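You operate a simulated robot arm through the tools that you are given. There is no shell and no other tool. Be economical: measure what you need, move in short steps, check, and stop when the job is done.

The job below is to be done with a simulated two-armed robot. You get a single attempt, and the scene is never put back.

JOB
Pick up the brown bin with one hand, pass it to the other hand and put it on the bottom shelf of the steel table under the feeder. Set down upright: brown bin.

It is judged by the outcome, as a careful person would: the job done as asked, and still so three seconds after it is handed in. It fails if anything else is knocked over, pushed out of place, dropped, spilled or broken.

ROBOT AND FRAMES
Two 7-joint arms with two-finger grippers on one trunk, on a base that drives. Base frame: it is fixed to the floor where the robot stands at the start and does not move with it; the origin is under the middle of the robot, x ahead of it, y to its left, z up. Units: cm, degrees, N and s.
The left shoulder is at the start at [7.8, 15.1, 88.8], the right one opposite. With the tool pointing down near the work surface each hand reaches from about 30 to 80 cm from the robot's upright axis, wherever it stands, measured 20 degrees to its own side. Places, roughly: bottom shelf of the steel table under the feeder [80, -40, 30]. Payload 2.54 kg a hand.
Tool frame (each hand has its own): the origin (TCP) lies between the finger pads and is the grasp point; the fingertips stand 3 cm ahead of it; z points along the fingers, y is the line along which they close. The gripper opens to 11.6 cm. The gripper's body begins 9.5 cm behind the TCP.
Orientation is that of the tool frame in the base frame, as a unit quaternion [w, x, y, z]. With the fingers straight down and closing along the base's y, the tool's x points along the base's -x, its y along +y and its z along -z.

CONTROLS
- The arms move only by the tool arm_command. It takes "left_motion", "right_motion" or both (then of equal length, played together; a hand with none holds still); each is text: rows parted by semicolons, each of 7 numbers parted by spaces: the opening, from 0 (shut) to 1 (fully open), then the shift along the base's x, y, z in cm, then the turn, a rotation vector about the base's x, y, z in degrees. In form: grip x y z wx wy wz; .... A call has 1 to 10 rows; each row shifts and turns the commanded pose from where the row before left it. Rows are played at 5 a second. More than 5 cm and 8.6 degrees between two rows, or a gripper value outside its range, and nothing of the call is played. A pose out of reach is approached as far as the arm can. The call stops where the force on the tool passes 40 N (or 10 N more than at its start, if that is more) or the arm is blocked; 0.2 s more then pass. Each finger travels about 7.2 cm/s and halts on what it meets, pressing with about 39 N; the grip force reading is that of the motor and also rises with nothing between the fingers. The clock runs only during rows and for 0.2 s after the last one: add rows that do not move to give the fingers time. The reply holds the time, the measured pose of the TCP, the force on the tool along the base axes, the opening and the grip force, in the units named above and with some noise, with the torque about the TCP (base axes, N m) and any sound that the robot's microphone picked up.
- Cameras (640 x 400 px; columns grow to the right, rows downward): "scene" is now at [15.28, -4.05, 103.23]; the picture's right is [-0.45, -0.89, 0.00], its down [-0.29, 0.15, -0.95] and it looks along [0.85, -0.42, -0.33] (base axes); focal length 214 px, centre (320, 200). "left" rides on the left gripper at [6.9, 1.5, -12.2] in its tool frame; the picture's right is [-0.22, 0.98, 0.00], its down [-0.83, -0.18, -0.53] and it looks along [-0.52, -0.12, 0.85] (tool axes); focal length 251 px, centre (320, 200). "right" rides on the right gripper at [6.9, -1.5, -12.2] in its tool frame; the picture's right is [0.21, 0.98, 0.00], its down [-0.83, 0.18, -0.53] and it looks along [-0.52, 0.11, 0.85] (tool axes); focal length 251 px, centre (320, 200). There is no depth. A picture from a camera that has moved, and an enlarged one, comes with that camera's place and axes in the base frame and with its lens.
- snapshot(camera): a new picture of that camera. No time passes.
- move_column(by): slides the trunk up (or, below 0, down) by that many cm; the arms and the scene camera ride with it, the base frame stays. It gives what a move gives, with no picture.
- roll_base(legs): drives the robot by 1 to 6 legs, each [ahead, left, turn to the left] in cm, cm and degrees, along the robot's own axes; the way and the turn of a leg run together, so that a leg with both is an arc; at most 150 cm and 180 degrees a leg. The arms and the cameras ride along, it lands a little off, and it stops where it bumps. It gives what a move gives.
- turn_head(pan, tilt): turns the head with the scene camera to pan (to the left, within 80 degrees either way) and tilt (down, from -29 to 69), counted from straight ahead of the robot. It gives what a move gives.
- enlarge(camera, box): a new picture of the part [left, top, right, bottom] of that camera's present view, enlarged. No time passes.
- finish_job(): hands the job in; it is judged then, once.

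Work in short steps. Places have to be worked out from the pictures, the camera data and where the tool is seen: move nearer, look again, correct. Check each grasp and each placing, and mend what went wrong. You have 120 turns and 92 pictures in all, those below and enlarged ones among them. Open the grippers and draw the arms clear of the work before you hand the job in, unless the task says otherwise; then end with one line.

The tools are called after ">>>" as name(argument=value, ...) on one line, values as JSON. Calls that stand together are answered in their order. arm_command: Moves the arms, as the interface text tells. Its arguments: {"type":"object","properties":{"left_motion":{"type":"string"},"right_motion":{"type":"string"}},"required":[]} The other tools are called the same way: move_column (by) slides the trunk up or down; roll_base (legs) drives the base; turn_head (pan, tilt) turns the head that bears the scene camera; snapshot (camera) takes a picture; enlarge (camera, box) takes an enlarged picture of a part of a camera's view; finish_job () hands the job in.

At the start:

```text
t: 0.0
left_position: [48.0, -4.55, 101.18]
left_tool_rot: [0.0, 0.0, 1.0, 0.0]
left_wrist_force: [-0.7, -0.6, -0.8]
left_wrist_torque: [-0.02, 0.02, -0.01]
left_gripper_width: 11.59
left_grip_force: 0.1
right_position: [29.64, -37.94, 98.9]
right_tool_rot: [0.0, 0.0, 1.0, 0.0]
right_wrist_force: [0.0, 0.4, -0.4]
right_wrist_torque: [0.01, -0.01, 0.03]
right_gripper_width: 11.59
right_grip_force: 0.0
trunk travel left (down, up): [-12.5, 16.4]
robot x, y, heading: [0.11, 0.05, -0.0]
head pan, tilt: [-26.6, 19.0]
```

scene: 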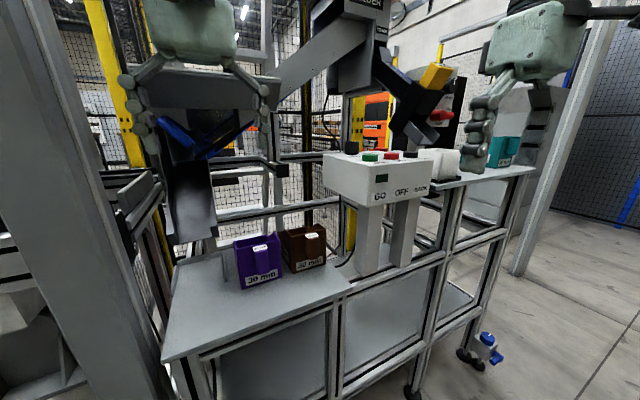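
right: 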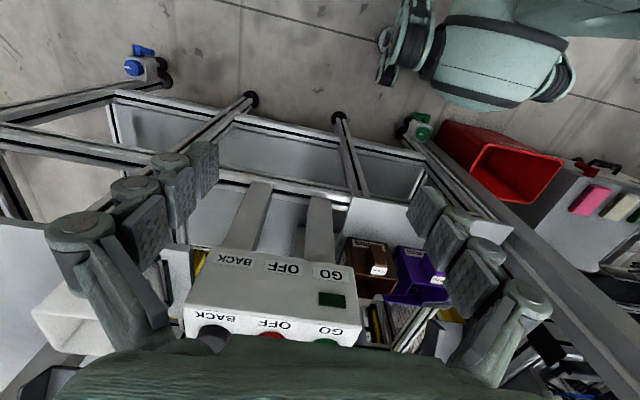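
left: 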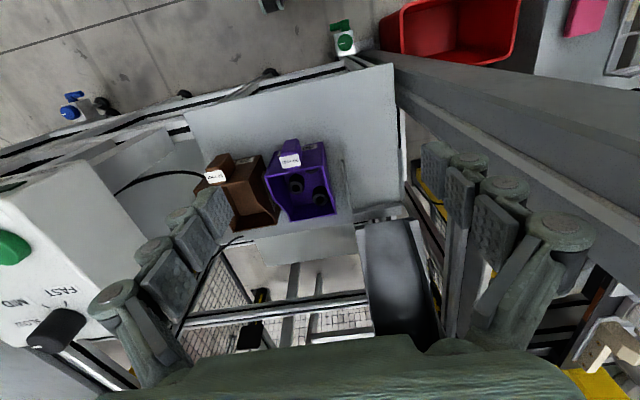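

I'll look closer at the bins and at the table with its bottom shelf.

>>> enlarge(camera="scene", box=[200, 200, 380, 312])

>>> enlarge(camera="left", box=[170, 110, 370, 235])

>>> turn_head(pan=-20, tilt=50)

>>> snapshot(camera="scene")

```text
3.56 times, centred on (290, 256) of scene
camera zoom: at [15.28, -4.05, 103.23], right [-0.45, -0.89, 0.0], down [-0.29, 0.15, -0.95], along [0.85, -0.42, -0.33], focal length 763 px, centre (427, 1)
```

zoom: 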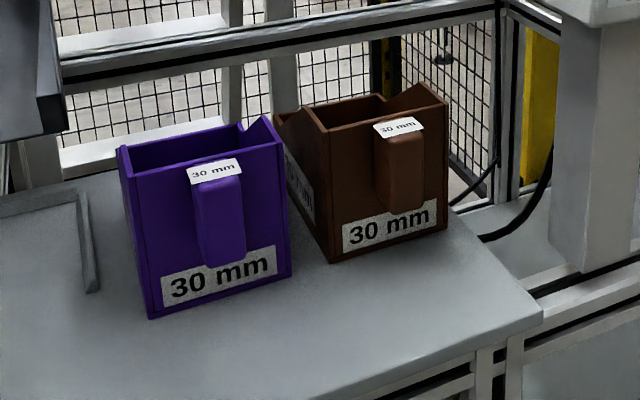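

```text
3.20 times, centred on (270, 172) of left
camera zoom: at [41.22, -3.01, 113.32], right [0.21, 0.98, 0.0], down [0.83, -0.18, 0.53], along [0.52, -0.11, -0.85], focal length 805 px, centre (480, 288)
```

zoom: 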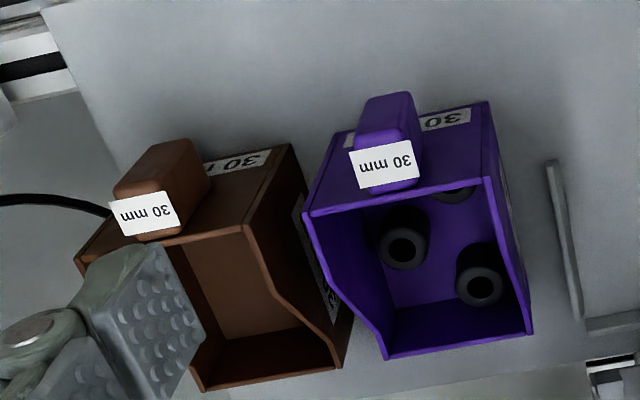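

```text
t: 1.0
left_position: [47.82, -4.54, 101.13]
left_tool_rot: [0.0, -0.001, 1.0, 0.0]
left_wrist_force: [-0.3, 0.3, 0.9]
left_wrist_torque: [-0.01, 0.02, 0.0]
left_gripper_width: 11.62
left_grip_force: 0.1
right_position: [29.53, -37.95, 98.98]
right_tool_rot: [0.001, 0.0, 1.0, -0.001]
right_wrist_force: [0.0, 0.1, 0.4]
right_wrist_torque: [0.0, 0.0, 0.0]
right_gripper_width: 11.6
right_grip_force: 0.1
trunk travel left (down, up): [-12.5, 16.4]
robot x, y, heading: [0.0, 0.08, -0.1]
head pan, tilt: [-20.0, 50.0]
```

```text
86 pictures are left
camera scene: at [14.18, -2.52, 98.52], right [-0.34, -0.94, 0.0], down [-0.72, 0.26, -0.64], along [0.6, -0.22, -0.77], focal length 214 px, centre (320, 200)
```

scene: 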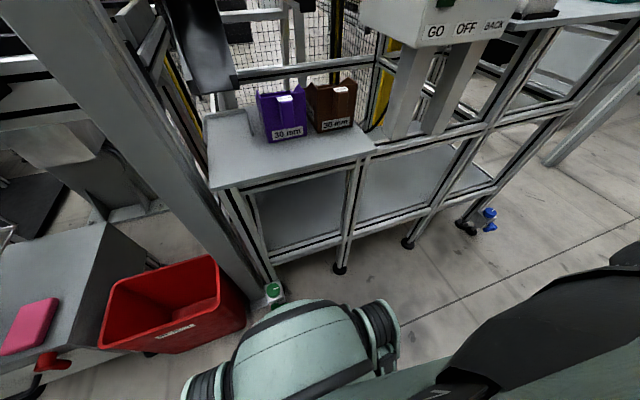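

The bin is about 8 cm wide, with its front face at x≈55, y from -17 to -25, and the table top at z≈71. I need the console's clearance next, so I'll enlarge it from two cameras.

>>> enlarge(camera="right", box=[160, 180, 480, 380])

>>> turn_head(pan=-35, tilt=28)

>>> enlarge(camera="scene", box=[120, 50, 480, 275])

>>> snapshot(camera="scene")

```text
2.00 times, centred on (320, 280) of right
camera zoom: at [22.81, -39.44, 111.2], right [-0.21, 0.98, 0.0], down [0.83, 0.18, 0.53], along [0.52, 0.11, -0.85], focal length 503 px, centre (320, 40)
```

zoom: 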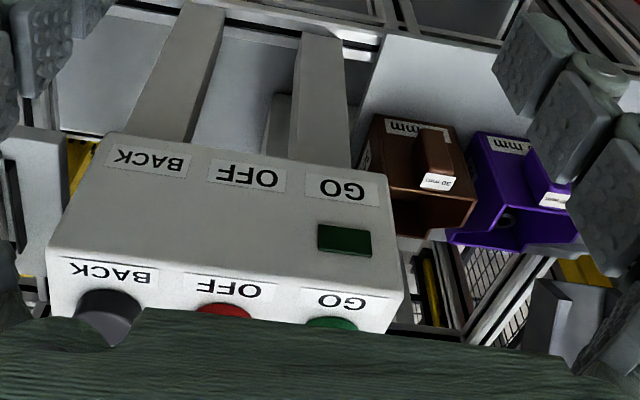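

```text
t: 1.8
left_position: [47.85, -4.48, 101.04]
left_tool_rot: [0.0, -0.001, 1.0, 0.0]
left_wrist_force: [0.0, 1.0, -0.3]
left_wrist_torque: [0.0, 0.0, -0.01]
left_gripper_width: 11.62
left_grip_force: 0.1
right_position: [29.63, -37.97, 99.0]
right_tool_rot: [0.001, -0.001, 1.0, 0.0]
right_wrist_force: [-0.1, -0.5, 0.5]
right_wrist_torque: [-0.01, 0.03, -0.01]
right_gripper_width: 11.61
right_grip_force: 0.0
trunk travel left (down, up): [-12.5, 16.4]
robot x, y, heading: [-0.04, 0.24, 0.0]
head pan, tilt: [-35.0, 28.0]
```

```text
1.78 times, centred on (300, 162) of scene
camera zoom: at [14.41, -5.11, 101.78], right [-0.57, -0.82, 0.0], down [-0.39, 0.27, -0.88], along [0.72, -0.51, -0.47], focal length 381 px, centre (356, 267)
```

zoom: 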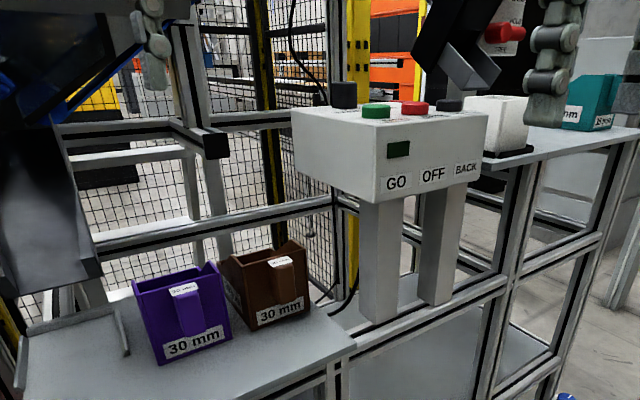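

```text
83 pictures are left
camera scene: at [14.41, -5.11, 101.78], right [-0.57, -0.82, 0.0], down [-0.39, 0.27, -0.88], along [0.72, -0.51, -0.47], focal length 214 px, centre (320, 200)
```

scene: 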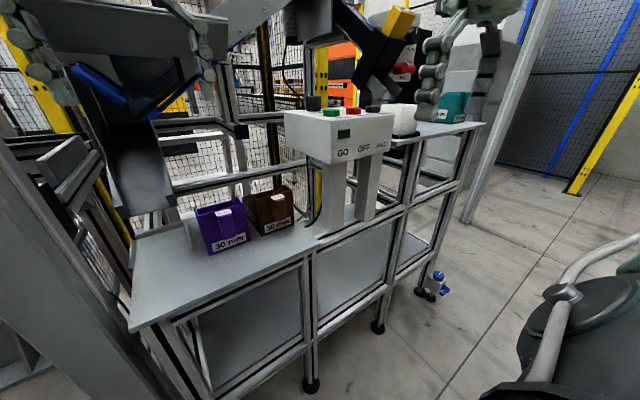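

The console's left face is at y≈-29 and reaches z 88–97, so a top-down body grip is too tight. I'll take the handle with the left hand tilted forward and down, and move the right hand outward for room.

>>> arm_command(left_motion="1 -0.7 -2.4 -1.6 0 -7.86 0;1 -0.7 -2.4 -1.6 0 -7.86 0;1 -0.7 -2.4 -1.6 0 -7.86 0;1 -0.7 -2.4 -1.6 0 -7.86 0;1 -0.7 -2.4 -1.6 0 -7.86 0;1 -0.7 -2.4 -1.6 0 -7.86 0;1 -0.7 -2.4 -1.6 0 -7.86 0;1 0 0 0 0 0 0", right_motion="1 0 -1.5 0 0 0 0;1 0 -1.5 0 0 0 0;1 0 -1.5 0 0 0 0;1 0 -1.5 0 0 0 0;1 0 -1.5 0 0 0 0;1 0 -1.5 0 0 0 0;1 0 -1.5 0 0 0 0;1 0 0 0 0 0 0")

>>> snapshot(camera="left")

>>> snapshot(camera="scene")

```text
t: 3.6
left_position: [43.14, -21.35, 89.9]
left_tool_rot: [0.463, 0.0, 0.886, -0.001]
left_wrist_force: [0.6, 0.1, -0.6]
left_wrist_torque: [0.0, -0.03, 0.02]
left_gripper_width: 11.62
left_grip_force: 0.1
right_position: [29.61, -48.36, 99.04]
right_tool_rot: [0.0, 0.0, 1.0, 0.0]
right_wrist_force: [0.3, -1.0, -0.9]
right_wrist_torque: [0.01, 0.03, 0.02]
right_gripper_width: 11.59
right_grip_force: 0.1
trunk travel left (down, up): [-12.5, 16.4]
robot x, y, heading: [-0.21, 0.07, 0.2]
head pan, tilt: [-35.0, 28.0]
```

```text
82 pictures are left
camera left: at [29.4, -19.85, 91.24], right [0.12, 0.98, 0.17], down [0.03, -0.18, 0.98], along [0.99, -0.11, -0.05], focal length 251 px, centre (320, 200)
```

left: 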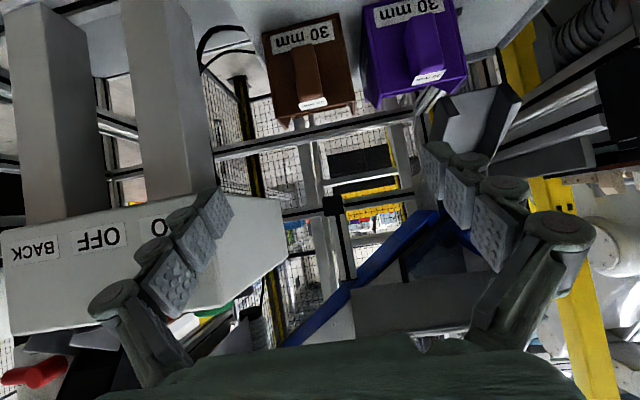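

```text
81 pictures are left
camera scene: at [14.41, -5.11, 101.78], right [-0.57, -0.82, 0.0], down [-0.38, 0.27, -0.88], along [0.72, -0.51, -0.47], focal length 214 px, centre (320, 200)
```

scene: 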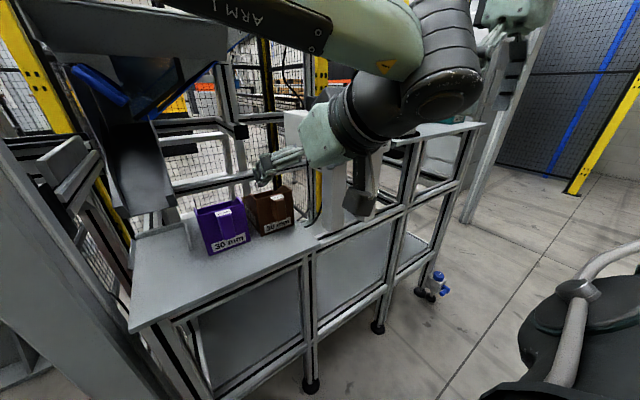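

The handle shows up at y≈-21.2 with z about 75.5–80.5. I'll step down to a pre-grasp pose with the opening reduced.

>>> arm_command(left_motion="0.6 1.2 0.1 -2.6 0 0 0;0.6 1.2 0 -2.6 0 0 0;0.6 1.0 0 -2.7 0 0 0;0.6 0 0 0 0 0 0")

>>> turn_head(pan=-25, tilt=30)

>>> snapshot(camera="left")

>>> enlarge(camera="scene", box=[180, 100, 420, 250])

```text
t: 4.6
left_position: [46.58, -21.14, 81.76]
left_tool_rot: [0.462, -0.001, 0.887, 0.0]
left_wrist_force: [-1.0, 0.9, -0.3]
left_wrist_torque: [0.02, -0.02, 0.01]
left_gripper_width: 6.97
left_grip_force: 0.1
right_position: [29.55, -48.4, 98.93]
right_tool_rot: [-0.001, 0.0, 1.0, 0.0]
right_wrist_force: [0.1, -0.4, 0.0]
right_wrist_torque: [-0.01, 0.01, 0.01]
right_gripper_width: 11.59
right_grip_force: 0.1
trunk travel left (down, up): [-12.5, 16.4]
robot x, y, heading: [-0.03, 0.25, -0.0]
head pan, tilt: [-35.0, 28.0]
```

```text
t: 5.3
left_position: [46.45, -21.23, 81.72]
left_tool_rot: [0.46, -0.001, 0.888, -0.001]
left_wrist_force: [-0.3, -0.5, 0.1]
left_wrist_torque: [0.0, -0.01, 0.01]
left_gripper_width: 6.99
left_grip_force: 0.0
right_position: [29.52, -48.35, 98.96]
right_tool_rot: [0.0, 0.0, 1.0, 0.0]
right_wrist_force: [0.0, 0.6, 0.2]
right_wrist_torque: [0.05, -0.02, 0.0]
right_gripper_width: 11.58
right_grip_force: 0.1
trunk travel left (down, up): [-12.5, 16.4]
robot x, y, heading: [-0.05, -0.07, 0.1]
head pan, tilt: [-25.0, 30.0]
```

```text
80 pictures are left
camera left: at [32.77, -19.66, 83.19], right [0.12, 0.98, 0.17], down [0.04, -0.18, 0.98], along [0.99, -0.11, -0.06], focal length 251 px, centre (320, 200)
```

left: 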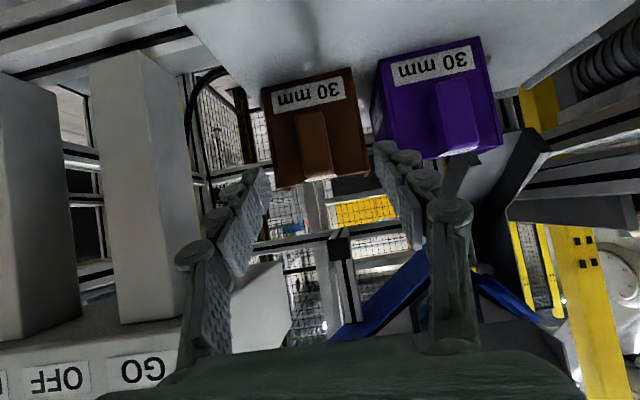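

```text
2.67 times, centred on (300, 175) of scene
camera zoom: at [15.14, -3.71, 101.47], right [-0.42, -0.91, 0.0], down [-0.45, 0.21, -0.87], along [0.78, -0.37, -0.5], focal length 572 px, centre (373, 267)
```

zoom: 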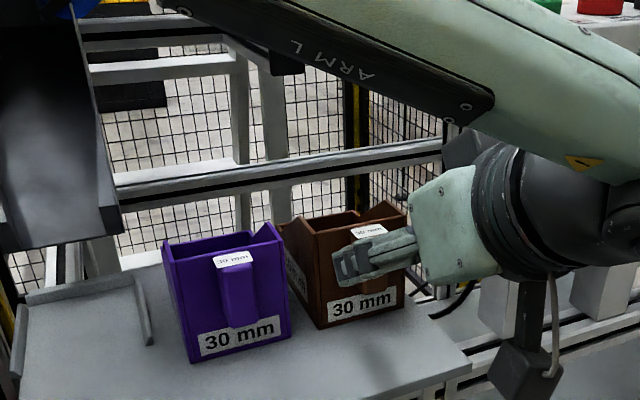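

Handle is at y≈-21.35, z 75–80.6. I'll move in along the tool so the fingertips stop just short of the front face.

>>> arm_command(left_motion="0.6 1.7 -0.05 -0.9 0 0 0;0.6 1.7 -0.05 -0.9 0 0 0;0.6 1.6 0 -0.9 0 0 0;0.6 0 0 0 0 0 0")

>>> snapshot(camera="left")

>>> enlarge(camera="scene", box=[220, 140, 380, 240])

```text
t: 6.3
left_position: [51.32, -21.31, 79.06]
left_tool_rot: [0.462, 0.001, 0.887, -0.001]
left_wrist_force: [0.4, -0.1, 0.1]
left_wrist_torque: [0.01, -0.02, -0.01]
left_gripper_width: 6.93
left_grip_force: 0.0
right_position: [29.62, -48.33, 98.84]
right_tool_rot: [0.0, 0.001, 1.0, 0.0]
right_wrist_force: [-0.2, 0.1, 0.0]
right_wrist_torque: [-0.02, 0.02, -0.01]
right_gripper_width: 11.62
right_grip_force: 0.0
trunk travel left (down, up): [-12.5, 16.4]
robot x, y, heading: [0.14, -0.32, 0.2]
head pan, tilt: [-25.0, 30.0]
```

```text
78 pictures are left
camera left: at [37.49, -19.81, 80.48], right [0.12, 0.98, 0.17], down [0.04, -0.18, 0.98], along [0.99, -0.11, -0.06], focal length 251 px, centre (320, 200)
```

left: 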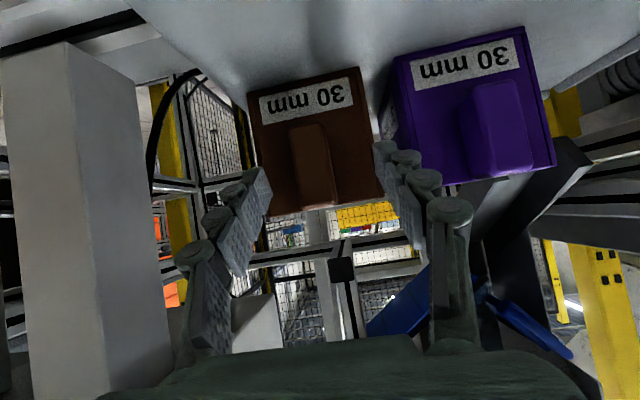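

```text
4.00 times, centred on (300, 190) of scene
camera zoom: at [15.14, -3.7, 101.46], right [-0.42, -0.91, 0.0], down [-0.45, 0.21, -0.87], along [0.78, -0.37, -0.5], focal length 858 px, centre (400, 240)
```

zoom: 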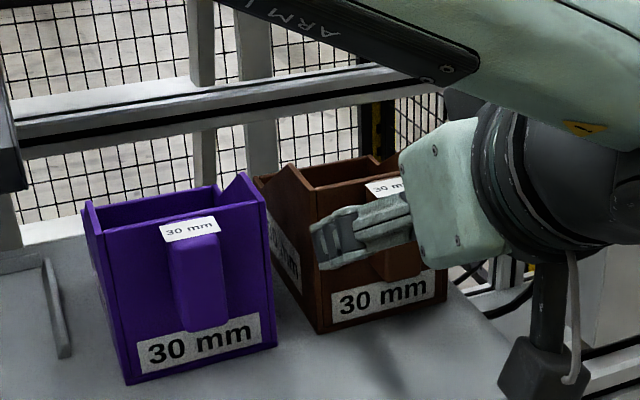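

The fingers straddle the handle and the tips are about 1 cm short of the face. I'll nudge in 0.5 cm and close.

>>> arm_command(left_motion="0.6 0.5 0 0 0 0 0;0.4 0 0 0 0 0 0;0.2 0 0 0 0 0 0;0 0 0 0 0 0 0;0 0 0 0 0 0 0;0 0 0 0 0 0 0")

>>> enlarge(camera="left", box=[160, 20, 480, 220])

```text
t: 7.7
left_position: [51.89, -21.35, 79.11]
left_tool_rot: [0.462, -0.001, 0.887, 0.0]
left_wrist_force: [0.6, -0.7, 0.7]
left_wrist_torque: [0.07, -0.05, -0.02]
left_gripper_width: 2.32
left_grip_force: 39.2
right_position: [29.6, -48.3, 98.93]
right_tool_rot: [0.0, 0.001, 1.0, -0.001]
right_wrist_force: [-0.3, -0.3, 0.5]
right_wrist_torque: [-0.02, 0.03, 0.0]
right_gripper_width: 11.59
right_grip_force: 0.0
trunk travel left (down, up): [-12.5, 16.4]
robot x, y, heading: [-0.35, 0.14, -0.0]
head pan, tilt: [-25.0, 30.0]
```

```text
2.00 times, centred on (320, 120) of left
camera zoom: at [38.04, -19.79, 80.58], right [0.12, 0.98, 0.17], down [0.04, -0.18, 0.98], along [0.99, -0.11, -0.06], focal length 503 px, centre (320, 360)
```

zoom: 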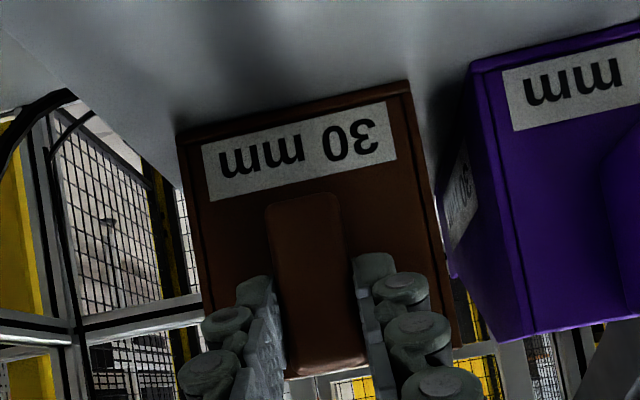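

Grip is on a 2.3 cm handle at 39 N. I'll lift straight up 3 cm and check.

>>> arm_command(left_motion="0 0 0 1 0 0 0;0 0 0 1 0 0 0;0 0 0 1 0 0 0;0 0 0 0 0 0 0")

>>> enlarge(camera="scene", box=[220, 140, 380, 240])

>>> snapshot(camera="left")

```text
t: 8.7
left_position: [51.88, -21.44, 82.35]
left_tool_rot: [0.463, 0.0, 0.886, 0.0]
left_wrist_force: [-0.2, 0.0, -1.5]
left_wrist_torque: [0.0, 0.11, -0.02]
left_gripper_width: 2.3
left_grip_force: 39.0
right_position: [29.53, -48.34, 98.94]
right_tool_rot: [0.0, 0.0, 1.0, -0.001]
right_wrist_force: [-1.0, -0.1, 0.2]
right_wrist_torque: [0.01, -0.03, -0.02]
right_gripper_width: 11.61
right_grip_force: 0.0
trunk travel left (down, up): [-12.5, 16.4]
robot x, y, heading: [-0.5, 0.21, 0.1]
head pan, tilt: [-25.0, 30.0]
```

```text
4.00 times, centred on (300, 190) of scene
camera zoom: at [15.15, -3.71, 101.46], right [-0.42, -0.91, 0.0], down [-0.45, 0.21, -0.87], along [0.78, -0.37, -0.5], focal length 858 px, centre (400, 240)
```

zoom: 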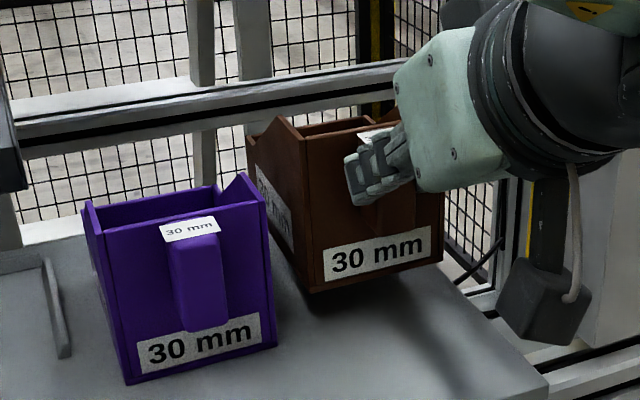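

```text
74 pictures are left
camera left: at [38.06, -19.84, 83.69], right [0.12, 0.98, 0.17], down [0.04, -0.18, 0.98], along [0.99, -0.11, -0.06], focal length 251 px, centre (320, 200)
```

left: 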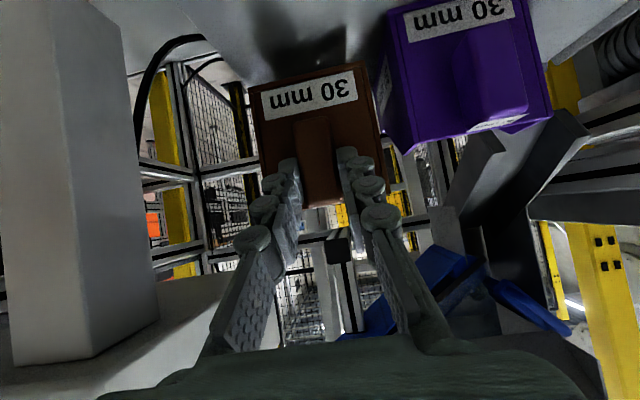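

The bin is held level and weighs about 150 g. I'll withdraw it toward the robot and up, clear of the purple bin and the console.

>>> arm_command(left_motion="0 -2 0 1 0 0 0;0 -3 0 1 0 0 0;0 -3 0 1.5 0 0 0;0 -3 0 1.5 0 0 0;0 -3 1.5 2 0 0 0;0 -1 2.5 2 0 0 0;0 0 3 2 0 0 0;0 0 3 2 0 0 0;0 0 0 0 0 0 0")

>>> turn_head(pan=-10, tilt=25)

>>> snapshot(camera="scene")

```text
t: 10.7
left_position: [37.23, -11.2, 94.99]
left_tool_rot: [0.461, -0.004, 0.888, 0.005]
left_wrist_force: [-0.3, 0.1, -1.9]
left_wrist_torque: [0.07, 0.13, 0.0]
left_gripper_width: 2.3
left_grip_force: 39.2
right_position: [29.72, -48.3, 99.0]
right_tool_rot: [0.001, 0.0, 1.0, 0.0]
right_wrist_force: [1.1, 0.1, 0.1]
right_wrist_torque: [0.0, 0.03, 0.02]
right_gripper_width: 11.59
right_grip_force: 0.0
trunk travel left (down, up): [-12.5, 16.4]
robot x, y, heading: [0.15, -0.07, -0.2]
head pan, tilt: [-25.0, 30.0]
```

```text
t: 11.5
left_position: [37.21, -11.34, 95.24]
left_tool_rot: [0.46, -0.005, 0.888, 0.002]
left_wrist_force: [-0.2, 0.7, -2.2]
left_wrist_torque: [-0.02, 0.13, -0.01]
left_gripper_width: 2.32
left_grip_force: 39.1
right_position: [29.69, -48.33, 98.86]
right_tool_rot: [0.0, 0.0, 1.0, 0.0]
right_wrist_force: [0.0, 0.2, -0.5]
right_wrist_torque: [0.01, 0.0, 0.02]
right_gripper_width: 11.59
right_grip_force: 0.0
trunk travel left (down, up): [-12.5, 16.4]
robot x, y, heading: [-0.36, 0.45, 0.2]
head pan, tilt: [-10.0, 25.0]
```

```text
73 pictures are left
camera scene: at [15.63, -3.21, 102.92], right [-0.36, -0.93, 0.0], down [-0.33, 0.13, -0.93], along [0.87, -0.33, -0.36], focal length 214 px, centre (320, 200)
```

scene: 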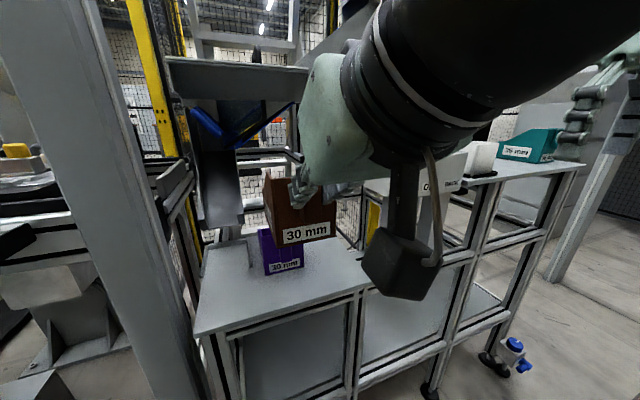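

Still level. Now I'll yaw the left hand so that it points to the right (-y), bringing the bin in front of the robot with its scoop side facing the right hand.

>>> arm_command(left_motion="0 1.5 1 0 0 0 0;0 1.5 2 0 0 0 -8;0 1 2 0 0 0 -8;0 0.5 2 0 0 0 -8;0 0 2 0 0 0 -8;0 0 2 0 0 0 -8;0 0 2 0 0 0 -8;0 0 2 0 0 0 -8;0 0 2 0 0 0 -8;0 0 0 0 0 0 0")

>>> snapshot(camera="scene")

```text
t: 13.7
left_position: [41.47, 5.71, 95.17]
left_tool_rot: [0.392, 0.469, 0.752, -0.246]
left_wrist_force: [0.1, 0.0, -1.6]
left_wrist_torque: [0.12, 0.05, -0.04]
left_gripper_width: 2.31
left_grip_force: 39.0
right_position: [29.66, -48.34, 99.09]
right_tool_rot: [-0.001, 0.0, 1.0, 0.0]
right_wrist_force: [-0.5, 0.0, -0.5]
right_wrist_torque: [-0.02, 0.05, -0.01]
right_gripper_width: 11.62
right_grip_force: 0.1
trunk travel left (down, up): [-12.5, 16.4]
robot x, y, heading: [-0.1, 0.12, 0.1]
head pan, tilt: [-10.0, 25.0]
```

```text
72 pictures are left
camera scene: at [16.02, -1.48, 102.26], right [-0.17, -0.98, 0.0], down [-0.42, 0.07, -0.91], along [0.89, -0.16, -0.42], focal length 214 px, centre (320, 200)
```

scene: 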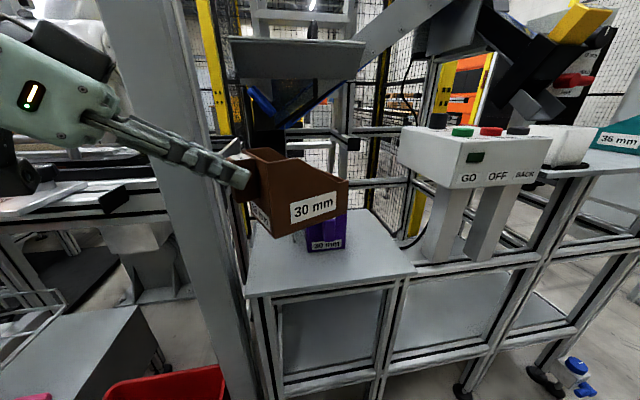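

I'll finish the yaw by another 26° and then look closely at the bin's profile.

>>> arm_command(left_motion="0 0 0 0 0 0 -8;0 0 0 0 0 0 -8;0 0 0 0 0 0 -8;0 0 0 0 0 0 -2;0 0 0 0 0 0 0")

>>> enlarge(camera="scene", box=[140, 90, 400, 252])

```text
t: 14.9
left_position: [38.05, 5.07, 97.77]
left_tool_rot: [0.327, 0.625, 0.628, -0.328]
left_wrist_force: [0.4, -0.3, -1.3]
left_wrist_torque: [0.11, -0.01, -0.01]
left_gripper_width: 2.33
left_grip_force: 38.7
left hand out of reach, approached as far as the arm can: row 2, 3, 4
right_position: [29.64, -48.4, 98.87]
right_tool_rot: [0.0, 0.0, 1.0, 0.0]
right_wrist_force: [-0.2, 0.3, -0.1]
right_wrist_torque: [0.01, -0.01, 0.02]
right_gripper_width: 11.6
right_grip_force: 0.0
trunk travel left (down, up): [-12.5, 16.4]
robot x, y, heading: [-0.1, -0.31, -0.2]
head pan, tilt: [-10.0, 25.0]
```

```text
2.46 times, centred on (270, 171) of scene
camera zoom: at [16.02, -1.48, 102.26], right [-0.17, -0.98, 0.0], down [-0.42, 0.07, -0.91], along [0.89, -0.16, -0.42], focal length 528 px, centre (443, 271)
```

zoom: 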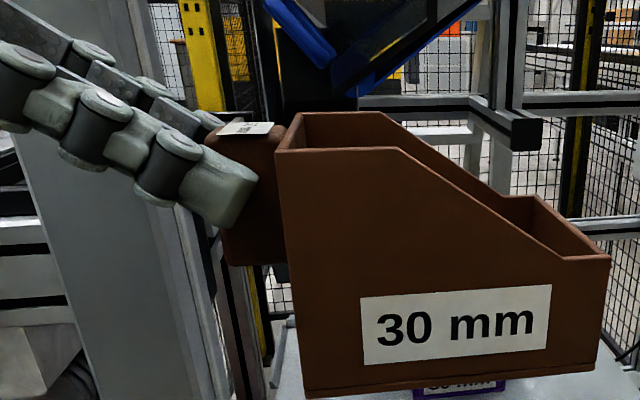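

The bin measures about 8 × 12.5 × 10 cm, with a lip of about 5.5 cm on the scoop side. The left arm was at its reach limit, so I'll draw it 6 cm back, which also gains room from the console. Meanwhile the right hand tilts forward.

>>> arm_command(left_motion="0 -2 0 0 0 0 0;0 -2 0 0 0 0 0;0 -2 0 0 0 0 0;0 0 0 0 0 0 0;0 0 0 0 0 0 0;0 0 0 0 0 0 0;0 0 0 0 0 0 0;0 0 0 0 0 0 0;0 0 0 0 0 0 0", right_motion="1 0.5 0 0 0 -7.5 0;1 0.5 0 0 0 -7.5 0;1 0.5 0 0 0 -7.5 0;1 0.5 0 0 0 -7.5 0;1 0.5 0 0 0 -7.5 0;1 0.5 0 0 0 -7.5 0;1 0.5 0 0 0 -7.5 0;1 0.5 0 0 0 -7.5 0;1 0 0 0 0 0 0")

>>> snapshot(camera="scene")

```text
t: 16.9
left_position: [32.21, 4.97, 97.82]
left_tool_rot: [0.326, 0.627, 0.628, -0.327]
left_wrist_force: [1.1, -0.2, -2.7]
left_wrist_torque: [0.12, -0.02, 0.0]
left_gripper_width: 2.31
left_grip_force: 39.3
right_position: [33.57, -48.46, 99.13]
right_tool_rot: [0.501, 0.0, 0.866, 0.0]
right_wrist_force: [-1.4, 0.4, 0.7]
right_wrist_torque: [-0.03, 0.01, 0.0]
right_gripper_width: 11.6
right_grip_force: 0.0
trunk travel left (down, up): [-12.5, 16.4]
robot x, y, heading: [0.14, -0.34, -0.1]
head pan, tilt: [-10.0, 25.0]
```

```text
70 pictures are left
camera scene: at [16.02, -1.48, 102.26], right [-0.17, -0.98, 0.0], down [-0.42, 0.07, -0.91], along [0.89, -0.16, -0.42], focal length 214 px, centre (320, 200)
```

scene: 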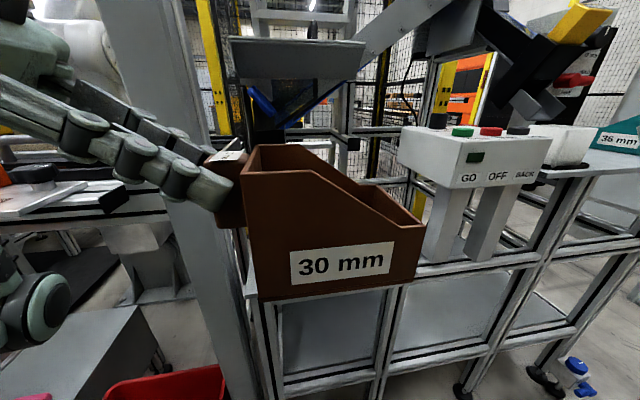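

I'll return the left hand 2.5 cm forward, then yaw the right hand to point left (+y) at a stand-off from the scoop side.

>>> arm_command(left_motion="0 1.25 0 0 0 0 0;0 1.25 0 0 0 0 0;0 0 0 0 0 0 0;0 0 0 0 0 0 0;0 0 0 0 0 0 0;0 0 0 0 0 0 0;0 0 0 0 0 0 0;0 0 0 0 0 0 0;0 0 0 0 0 0 0;0 0 0 0 0 0 0", right_motion="1 0 1.8 0.2 0 0 8.5;1 0 1.8 0.2 0 0 8.5;1 0 1.8 0.2 0 0 8.5;1 0 1.8 0.2 0 0 8.5;1 0 1.8 0.2 0 0 8.5;1 0 1.8 0.2 0 0 8.5;1 0 1.8 0.2 0 0 8.5;1 0 1.8 0.2 0 0 8.5;1 0 1.8 0.2 0 0 8.5;1 0 1.8 0.2 0 0 8.5")

>>> snapshot(camera="scene")

>>> snapshot(camera="right")

```text
t: 19.1
left_position: [34.61, 5.01, 97.87]
left_tool_rot: [0.326, 0.627, 0.627, -0.328]
left_wrist_force: [0.3, -0.3, -1.0]
left_wrist_torque: [0.13, 0.01, 0.02]
left_gripper_width: 2.3
left_grip_force: 39.2
right_position: [33.51, -30.34, 100.89]
right_tool_rot: [0.368, -0.587, 0.637, 0.339]
right_wrist_force: [-0.9, 0.2, -0.5]
right_wrist_torque: [-0.02, 0.0, -0.01]
right_gripper_width: 11.58
right_grip_force: 0.1
trunk travel left (down, up): [-12.5, 16.4]
robot x, y, heading: [-0.25, -0.11, 0.3]
head pan, tilt: [-10.0, 25.0]
```

```text
69 pictures are left
camera scene: at [16.03, -1.48, 102.26], right [-0.17, -0.98, 0.0], down [-0.42, 0.07, -0.91], along [0.89, -0.16, -0.42], focal length 214 px, centre (320, 200)
```

scene: 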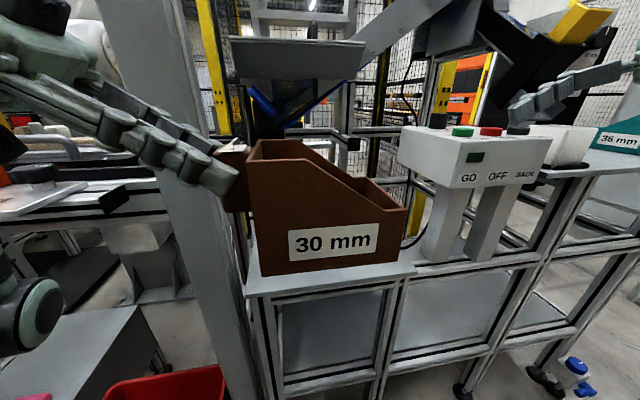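

```text
68 pictures are left
camera right: at [33.9, -44.43, 101.0], right [-0.98, -0.02, -0.19], down [-0.19, -0.03, 0.98], along [-0.03, 1.0, 0.03], focal length 251 px, centre (320, 200)
```

right: 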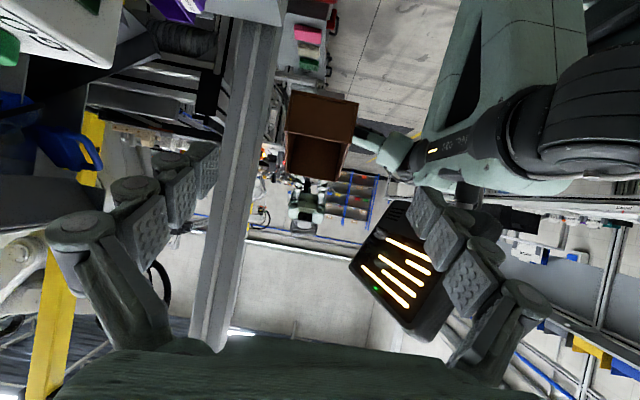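

The bin is empty and lined up. I'll finish the yaw and move nearer to the bin.

>>> arm_command(right_motion="1 0.4 3 -0.6 0 0 5;1 0.3 3 -0.6 0 0 0;1 0.3 3 -0.6 0 0 0;1 0 2 -0.6 0 0 0;1 0 0 0 0 0 0")

>>> snapshot(camera="scene")

>>> snapshot(camera="right")

```text
t: 20.3
left_position: [34.64, 4.81, 97.88]
left_tool_rot: [0.326, 0.627, 0.627, -0.327]
left_wrist_force: [0.5, -0.4, -1.1]
left_wrist_torque: [0.13, 0.01, -0.03]
left_gripper_width: 2.34
left_grip_force: 39.0
right_position: [34.58, -19.29, 98.51]
right_tool_rot: [0.353, -0.612, 0.613, 0.353]
right_wrist_force: [-1.1, 0.2, 0.3]
right_wrist_torque: [0.01, 0.0, 0.0]
right_gripper_width: 11.59
right_grip_force: 0.1
trunk travel left (down, up): [-12.5, 16.4]
robot x, y, heading: [0.02, 0.13, 0.3]
head pan, tilt: [-10.0, 25.0]
```

```text
67 pictures are left
camera scene: at [16.02, -1.48, 102.26], right [-0.17, -0.98, 0.0], down [-0.42, 0.07, -0.91], along [0.89, -0.16, -0.42], focal length 214 px, centre (320, 200)
```

scene: 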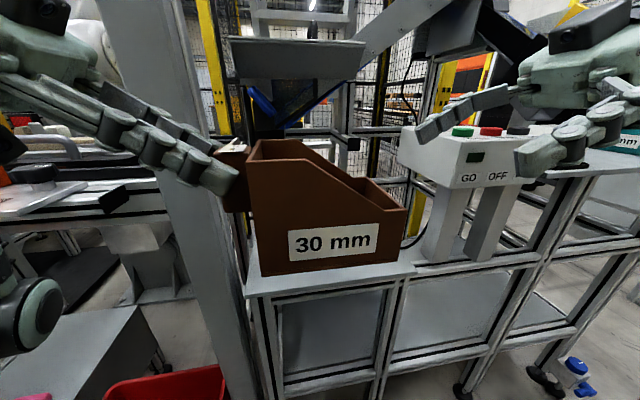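

```text
66 pictures are left
camera right: at [36.17, -33.28, 98.68], right [-0.98, -0.11, -0.19], down [-0.18, -0.05, 0.98], along [-0.11, 0.99, 0.03], focal length 251 px, centre (320, 200)
```

right: 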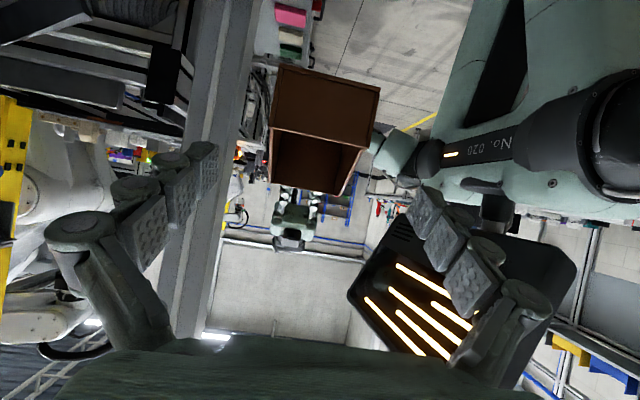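

The lip centre is at x≈34.7, matching the right hand's x. I'll advance along the tool so the fingers straddle the bin's sides.

>>> arm_command(right_motion="1 0 2.6 -1.1 0 0 0;1 0 2.6 -1.1 0 0 0;1 0 2.6 -1.1 0 0 0;1 0 0 0 0 0 0")

>>> snapshot(camera="right")

>>> enlarge(camera="scene", box=[200, 80, 520, 280])

```text
t: 21.3
left_position: [34.61, 4.92, 97.89]
left_tool_rot: [0.326, 0.627, 0.628, -0.327]
left_wrist_force: [-0.1, 0.1, -1.3]
left_wrist_torque: [0.1, 0.0, 0.01]
left_gripper_width: 2.3
left_grip_force: 38.9
right_position: [34.62, -11.42, 95.06]
right_tool_rot: [0.353, -0.612, 0.613, 0.354]
right_wrist_force: [0.1, 0.7, -0.4]
right_wrist_torque: [-0.01, -0.03, 0.01]
right_gripper_width: 11.62
right_grip_force: 0.1
trunk travel left (down, up): [-12.5, 16.4]
robot x, y, heading: [0.06, 0.02, 0.3]
head pan, tilt: [-10.0, 25.0]
```

```text
65 pictures are left
camera right: at [36.17, -25.51, 95.18], right [-0.98, -0.11, -0.19], down [-0.18, -0.05, 0.98], along [-0.11, 0.99, 0.03], focal length 251 px, centre (320, 200)
```

right: 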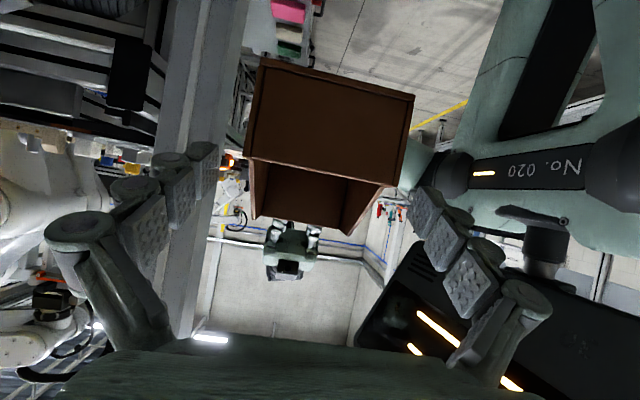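

```text
2.00 times, centred on (360, 180) of scene
camera zoom: at [16.02, -1.48, 102.26], right [-0.17, -0.98, 0.0], down [-0.42, 0.07, -0.91], along [0.89, -0.16, -0.42], focal length 429 px, centre (240, 240)
```

zoom: 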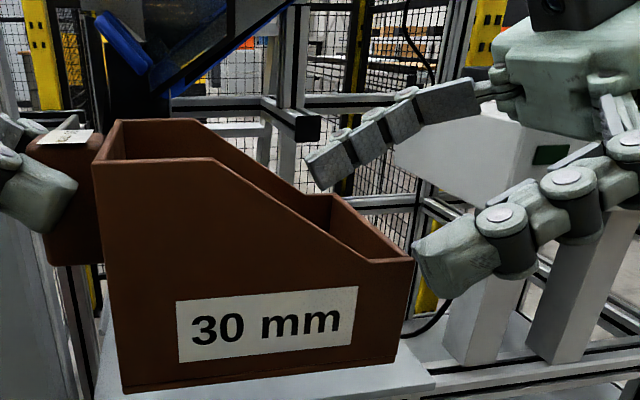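

Both fingers clear the sides. I'll advance the last 5 cm.

>>> arm_command(right_motion="1 0 1.7 -0.8 0 0 0;1 0 1.7 -0.8 0 0 0;1 0 1.7 -0.8 0 0 0;1 0 0 0 0 0 0")

>>> snapshot(camera="right")

>>> enlarge(camera="scene", box=[200, 80, 520, 280])

```text
t: 22.3
left_position: [34.54, 4.88, 97.83]
left_tool_rot: [0.325, 0.628, 0.627, -0.328]
left_wrist_force: [-0.5, 0.2, -2.2]
left_wrist_torque: [0.12, 0.0, -0.01]
left_gripper_width: 2.3
left_grip_force: 39.2
right_position: [34.58, -6.56, 92.93]
right_tool_rot: [-0.353, 0.613, -0.612, -0.354]
right_wrist_force: [-0.2, 0.0, -0.6]
right_wrist_torque: [0.03, -0.02, -0.02]
right_gripper_width: 11.6
right_grip_force: 0.0
trunk travel left (down, up): [-12.5, 16.4]
robot x, y, heading: [-0.26, -0.17, 0.2]
head pan, tilt: [-10.0, 25.0]
```

```text
63 pictures are left
camera right: at [36.28, -20.57, 93.09], right [-0.98, -0.11, -0.19], down [-0.18, -0.05, 0.98], along [-0.11, 0.99, 0.03], focal length 251 px, centre (320, 200)
```

right: 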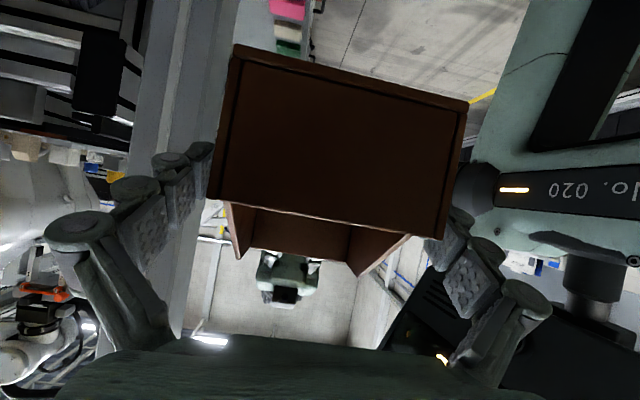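

```text
2.00 times, centred on (360, 180) of scene
camera zoom: at [16.02, -1.48, 102.26], right [-0.17, -0.98, 0.0], down [-0.42, 0.07, -0.91], along [0.89, -0.16, -0.42], focal length 429 px, centre (240, 240)
```

zoom: 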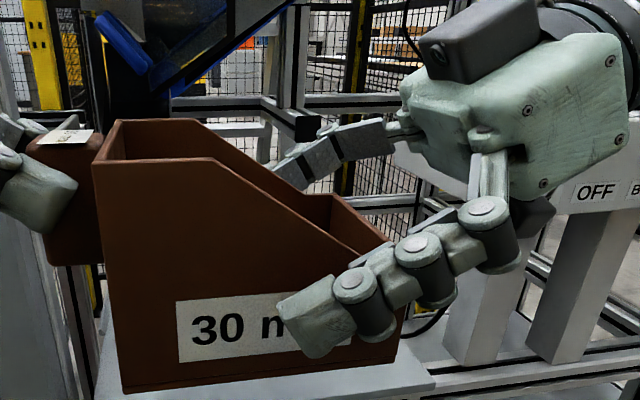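

Fingers lie along both sides at mid-depth. I'll close the right gripper with the left still holding.

>>> arm_command(right_motion="0.8 0 0 0 0 0 0;0.7 0 0 0 0 0 0;0.6 0 0 0 0 0 0;0.5 0 0 0 0 0 0;0.4 0 0 0 0 0 0;0.4 0 0 0 0 0 0")

>>> enlarge(camera="scene", box=[200, 80, 520, 280])

```text
t: 23.7
left_position: [34.66, 4.94, 97.87]
left_tool_rot: [0.326, 0.627, 0.628, -0.327]
left_wrist_force: [4.7, 7.8, -1.8]
left_wrist_torque: [0.4, -0.1, 0.09]
left_gripper_width: 2.28
left_grip_force: 39.4
right_position: [34.72, -6.61, 92.86]
right_tool_rot: [-0.353, 0.612, -0.612, -0.354]
right_wrist_force: [-4.8, -6.7, 1.0]
right_wrist_torque: [0.2, -0.13, 0.44]
right_gripper_width: 8.94
right_grip_force: 38.7
trunk travel left (down, up): [-12.5, 16.4]
robot x, y, heading: [-0.37, -0.29, 0.2]
head pan, tilt: [-10.0, 25.0]
```

```text
2.00 times, centred on (360, 180) of scene
camera zoom: at [16.02, -1.48, 102.26], right [-0.17, -0.98, 0.0], down [-0.42, 0.07, -0.91], along [0.89, -0.16, -0.42], focal length 429 px, centre (240, 240)
```

zoom: 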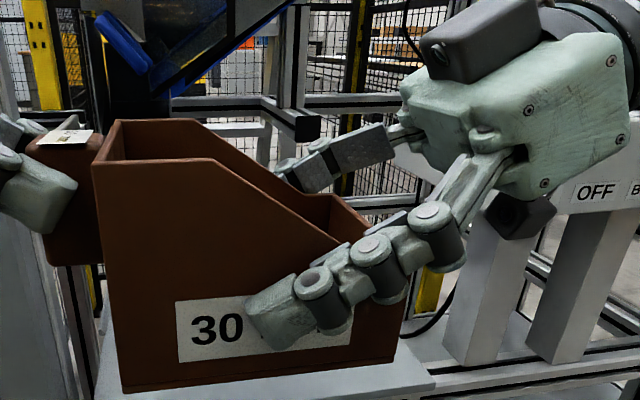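

Right hand holds at 8.94 cm width with 39 N. I'll keep closing on the right and open the left gripper, which stays put.

>>> arm_command(left_motion="0.2 0 0 0 0 0 0;0.3 0 0 0 0 0 0;0.5 0 0 0 0 0 0;0.5 0 0 0 0 0 0", right_motion="0.3 0 0 0 0 0 0;0.3 0 0 0 0 0 0;0.3 0 0 0 0 0 0;0.3 0 0 0 0 0 0")

>>> snapshot(camera="scene")

>>> snapshot(camera="left")

```text
t: 24.7
left_position: [34.68, 4.88, 97.85]
left_tool_rot: [0.327, 0.626, 0.628, -0.327]
left_wrist_force: [-0.2, 0.1, 0.6]
left_wrist_torque: [-0.01, 0.01, 0.0]
left_gripper_width: 5.81
left_grip_force: 0.0
right_position: [34.6, -6.63, 93.07]
right_tool_rot: [-0.353, 0.612, -0.612, -0.354]
right_wrist_force: [0.2, 0.3, 0.0]
right_wrist_torque: [-0.07, 0.0, -0.01]
right_gripper_width: 8.88
right_grip_force: 39.8
trunk travel left (down, up): [-12.5, 16.4]
robot x, y, heading: [0.13, 0.06, -0.1]
head pan, tilt: [-10.0, 25.0]
```

```text
60 pictures are left
camera scene: at [16.02, -1.48, 102.26], right [-0.17, -0.98, 0.0], down [-0.42, 0.07, -0.91], along [0.89, -0.16, -0.42], focal length 214 px, centre (320, 200)
```

scene: 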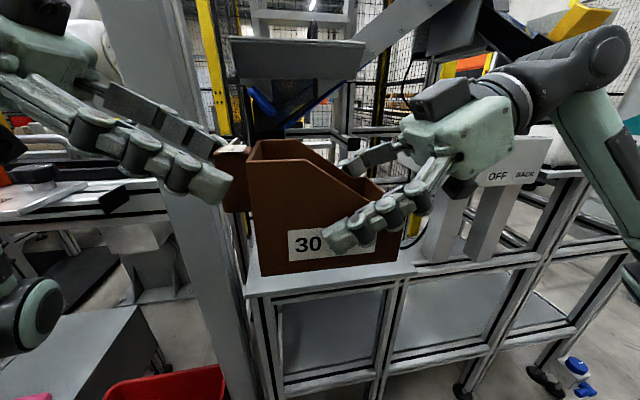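

```text
59 pictures are left
camera left: at [36.33, 18.88, 99.25], right [0.98, -0.12, 0.17], down [-0.18, -0.04, 0.98], along [-0.11, -0.99, -0.06], focal length 251 px, centre (320, 200)
```

left: 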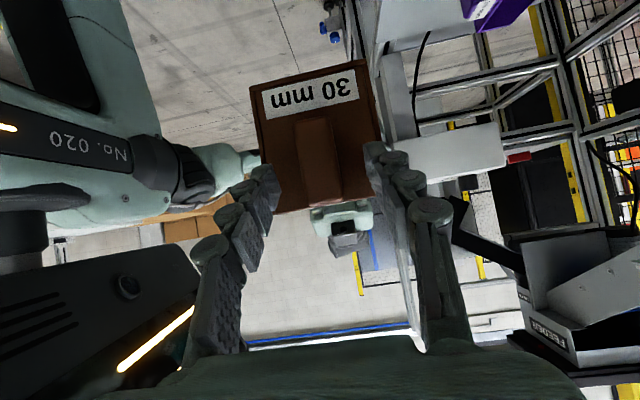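

The handover worked. I'll back the left hand straight off along its tool axis and keep the right still.

>>> arm_command(left_motion="0.6 0 1.6 1.1 0 0 0;0.6 0 2 1.4 0 0 0;0.6 0 2 1.4 0 0 0;0.6 0 2.5 1 0 0 0;0.6 0 2.5 0 0 0 0;0.6 0 2.5 0 0 0 0;0.6 -1 2.5 0 0 0 0;0.6 -1 2.5 0 0 0 0;0.6 0 0 0 0 0 0")

>>> turn_head(pan=-30, tilt=35)

>>> snapshot(camera="scene")

```text
t: 26.7
left_position: [30.6, 21.41, 103.27]
left_tool_rot: [0.325, 0.627, 0.628, -0.328]
left_wrist_force: [-0.5, 1.1, 0.1]
left_wrist_torque: [0.0, 0.01, -0.01]
left_gripper_width: 6.94
left_grip_force: 0.1
left hand out of reach, approached as far as the arm can: row 6, 7, 8
right_position: [34.69, -6.58, 92.9]
right_tool_rot: [-0.353, 0.613, -0.612, -0.353]
right_wrist_force: [0.6, 0.0, 0.1]
right_wrist_torque: [-0.05, 0.0, 0.01]
right_gripper_width: 8.9
right_grip_force: 38.7
trunk travel left (down, up): [-12.5, 16.4]
robot x, y, heading: [-0.17, 0.3, -0.2]
head pan, tilt: [-10.0, 25.0]
```

```text
t: 27.5
left_position: [30.71, 21.35, 103.13]
left_tool_rot: [0.326, 0.626, 0.628, -0.328]
left_wrist_force: [0.0, 0.4, 0.0]
left_wrist_torque: [-0.01, 0.01, -0.02]
left_gripper_width: 6.95
left_grip_force: 0.0
right_position: [34.65, -6.58, 92.87]
right_tool_rot: [-0.353, 0.613, -0.612, -0.354]
right_wrist_force: [-0.6, 0.5, -0.2]
right_wrist_torque: [-0.09, 0.0, 0.01]
right_gripper_width: 8.9
right_grip_force: 39.3
trunk travel left (down, up): [-12.5, 16.4]
robot x, y, heading: [-0.03, -0.02, 0.1]
head pan, tilt: [-30.0, 35.0]
```

```text
58 pictures are left
camera scene: at [14.58, -4.28, 100.69], right [-0.5, -0.87, 0.0], down [-0.5, 0.29, -0.82], along [0.71, -0.41, -0.57], focal length 214 px, centre (320, 200)
```

scene: 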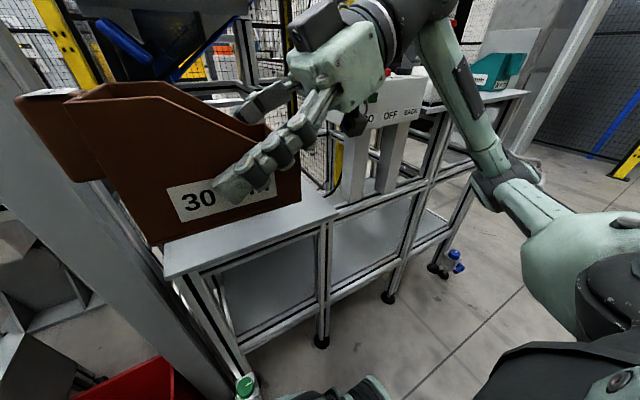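

Before reversing the base to make room for lowering the bin, I'll look to both sides and behind as far as the head turns.

>>> turn_head(pan=-80, tilt=35)

>>> snapshot(camera="scene")

>>> turn_head(pan=80, tilt=35)

>>> snapshot(camera="scene")

```text
t: 28.7
left_position: [30.79, 21.37, 103.16]
left_tool_rot: [0.327, 0.626, 0.628, -0.328]
left_wrist_force: [0.1, 1.3, -0.5]
left_wrist_torque: [-0.01, 0.02, 0.01]
left_gripper_width: 6.94
left_grip_force: 0.0
right_position: [34.69, -6.63, 93.0]
right_tool_rot: [-0.353, 0.613, -0.612, -0.354]
right_wrist_force: [0.1, 0.4, 0.3]
right_wrist_torque: [-0.05, 0.0, -0.01]
right_gripper_width: 8.88
right_grip_force: 39.2
trunk travel left (down, up): [-12.5, 16.4]
robot x, y, heading: [0.19, -0.09, -0.1]
head pan, tilt: [-80.0, 35.0]
```

```text
57 pictures are left
camera scene: at [8.48, -8.55, 100.68], right [-0.98, -0.17, 0.0], down [-0.1, 0.56, -0.82], along [0.14, -0.81, -0.57], focal length 214 px, centre (320, 200)
```

scene: 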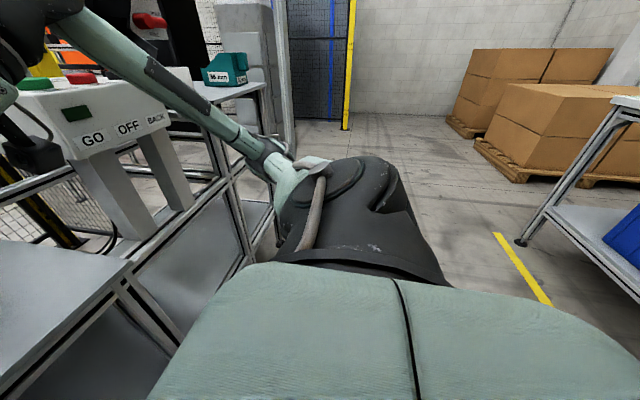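

```text
t: 31.2
left_position: [30.63, 21.36, 103.21]
left_tool_rot: [0.326, 0.627, 0.627, -0.328]
left_wrist_force: [-0.5, -0.3, 0.5]
left_wrist_torque: [-0.02, 0.01, 0.0]
left_gripper_width: 6.96
left_grip_force: 0.0
right_position: [34.67, -6.66, 92.89]
right_tool_rot: [-0.353, 0.613, -0.611, -0.355]
right_wrist_force: [-0.4, 0.4, -1.0]
right_wrist_torque: [-0.04, -0.02, 0.0]
right_gripper_width: 8.92
right_grip_force: 38.7
trunk travel left (down, up): [-12.5, 16.4]
robot x, y, heading: [0.23, -0.13, -0.1]
head pan, tilt: [80.0, 35.0]
```

```text
56 pictures are left
camera scene: at [8.48, 8.79, 100.68], right [0.98, -0.17, 0.0], down [-0.1, -0.56, -0.82], along [0.14, 0.81, -0.57], focal length 214 px, centre (320, 200)
```

scene: 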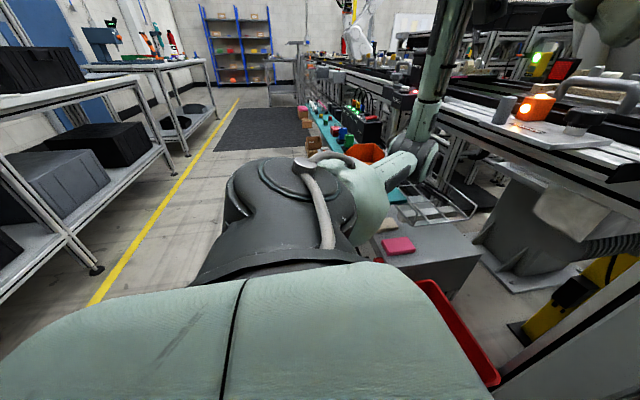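

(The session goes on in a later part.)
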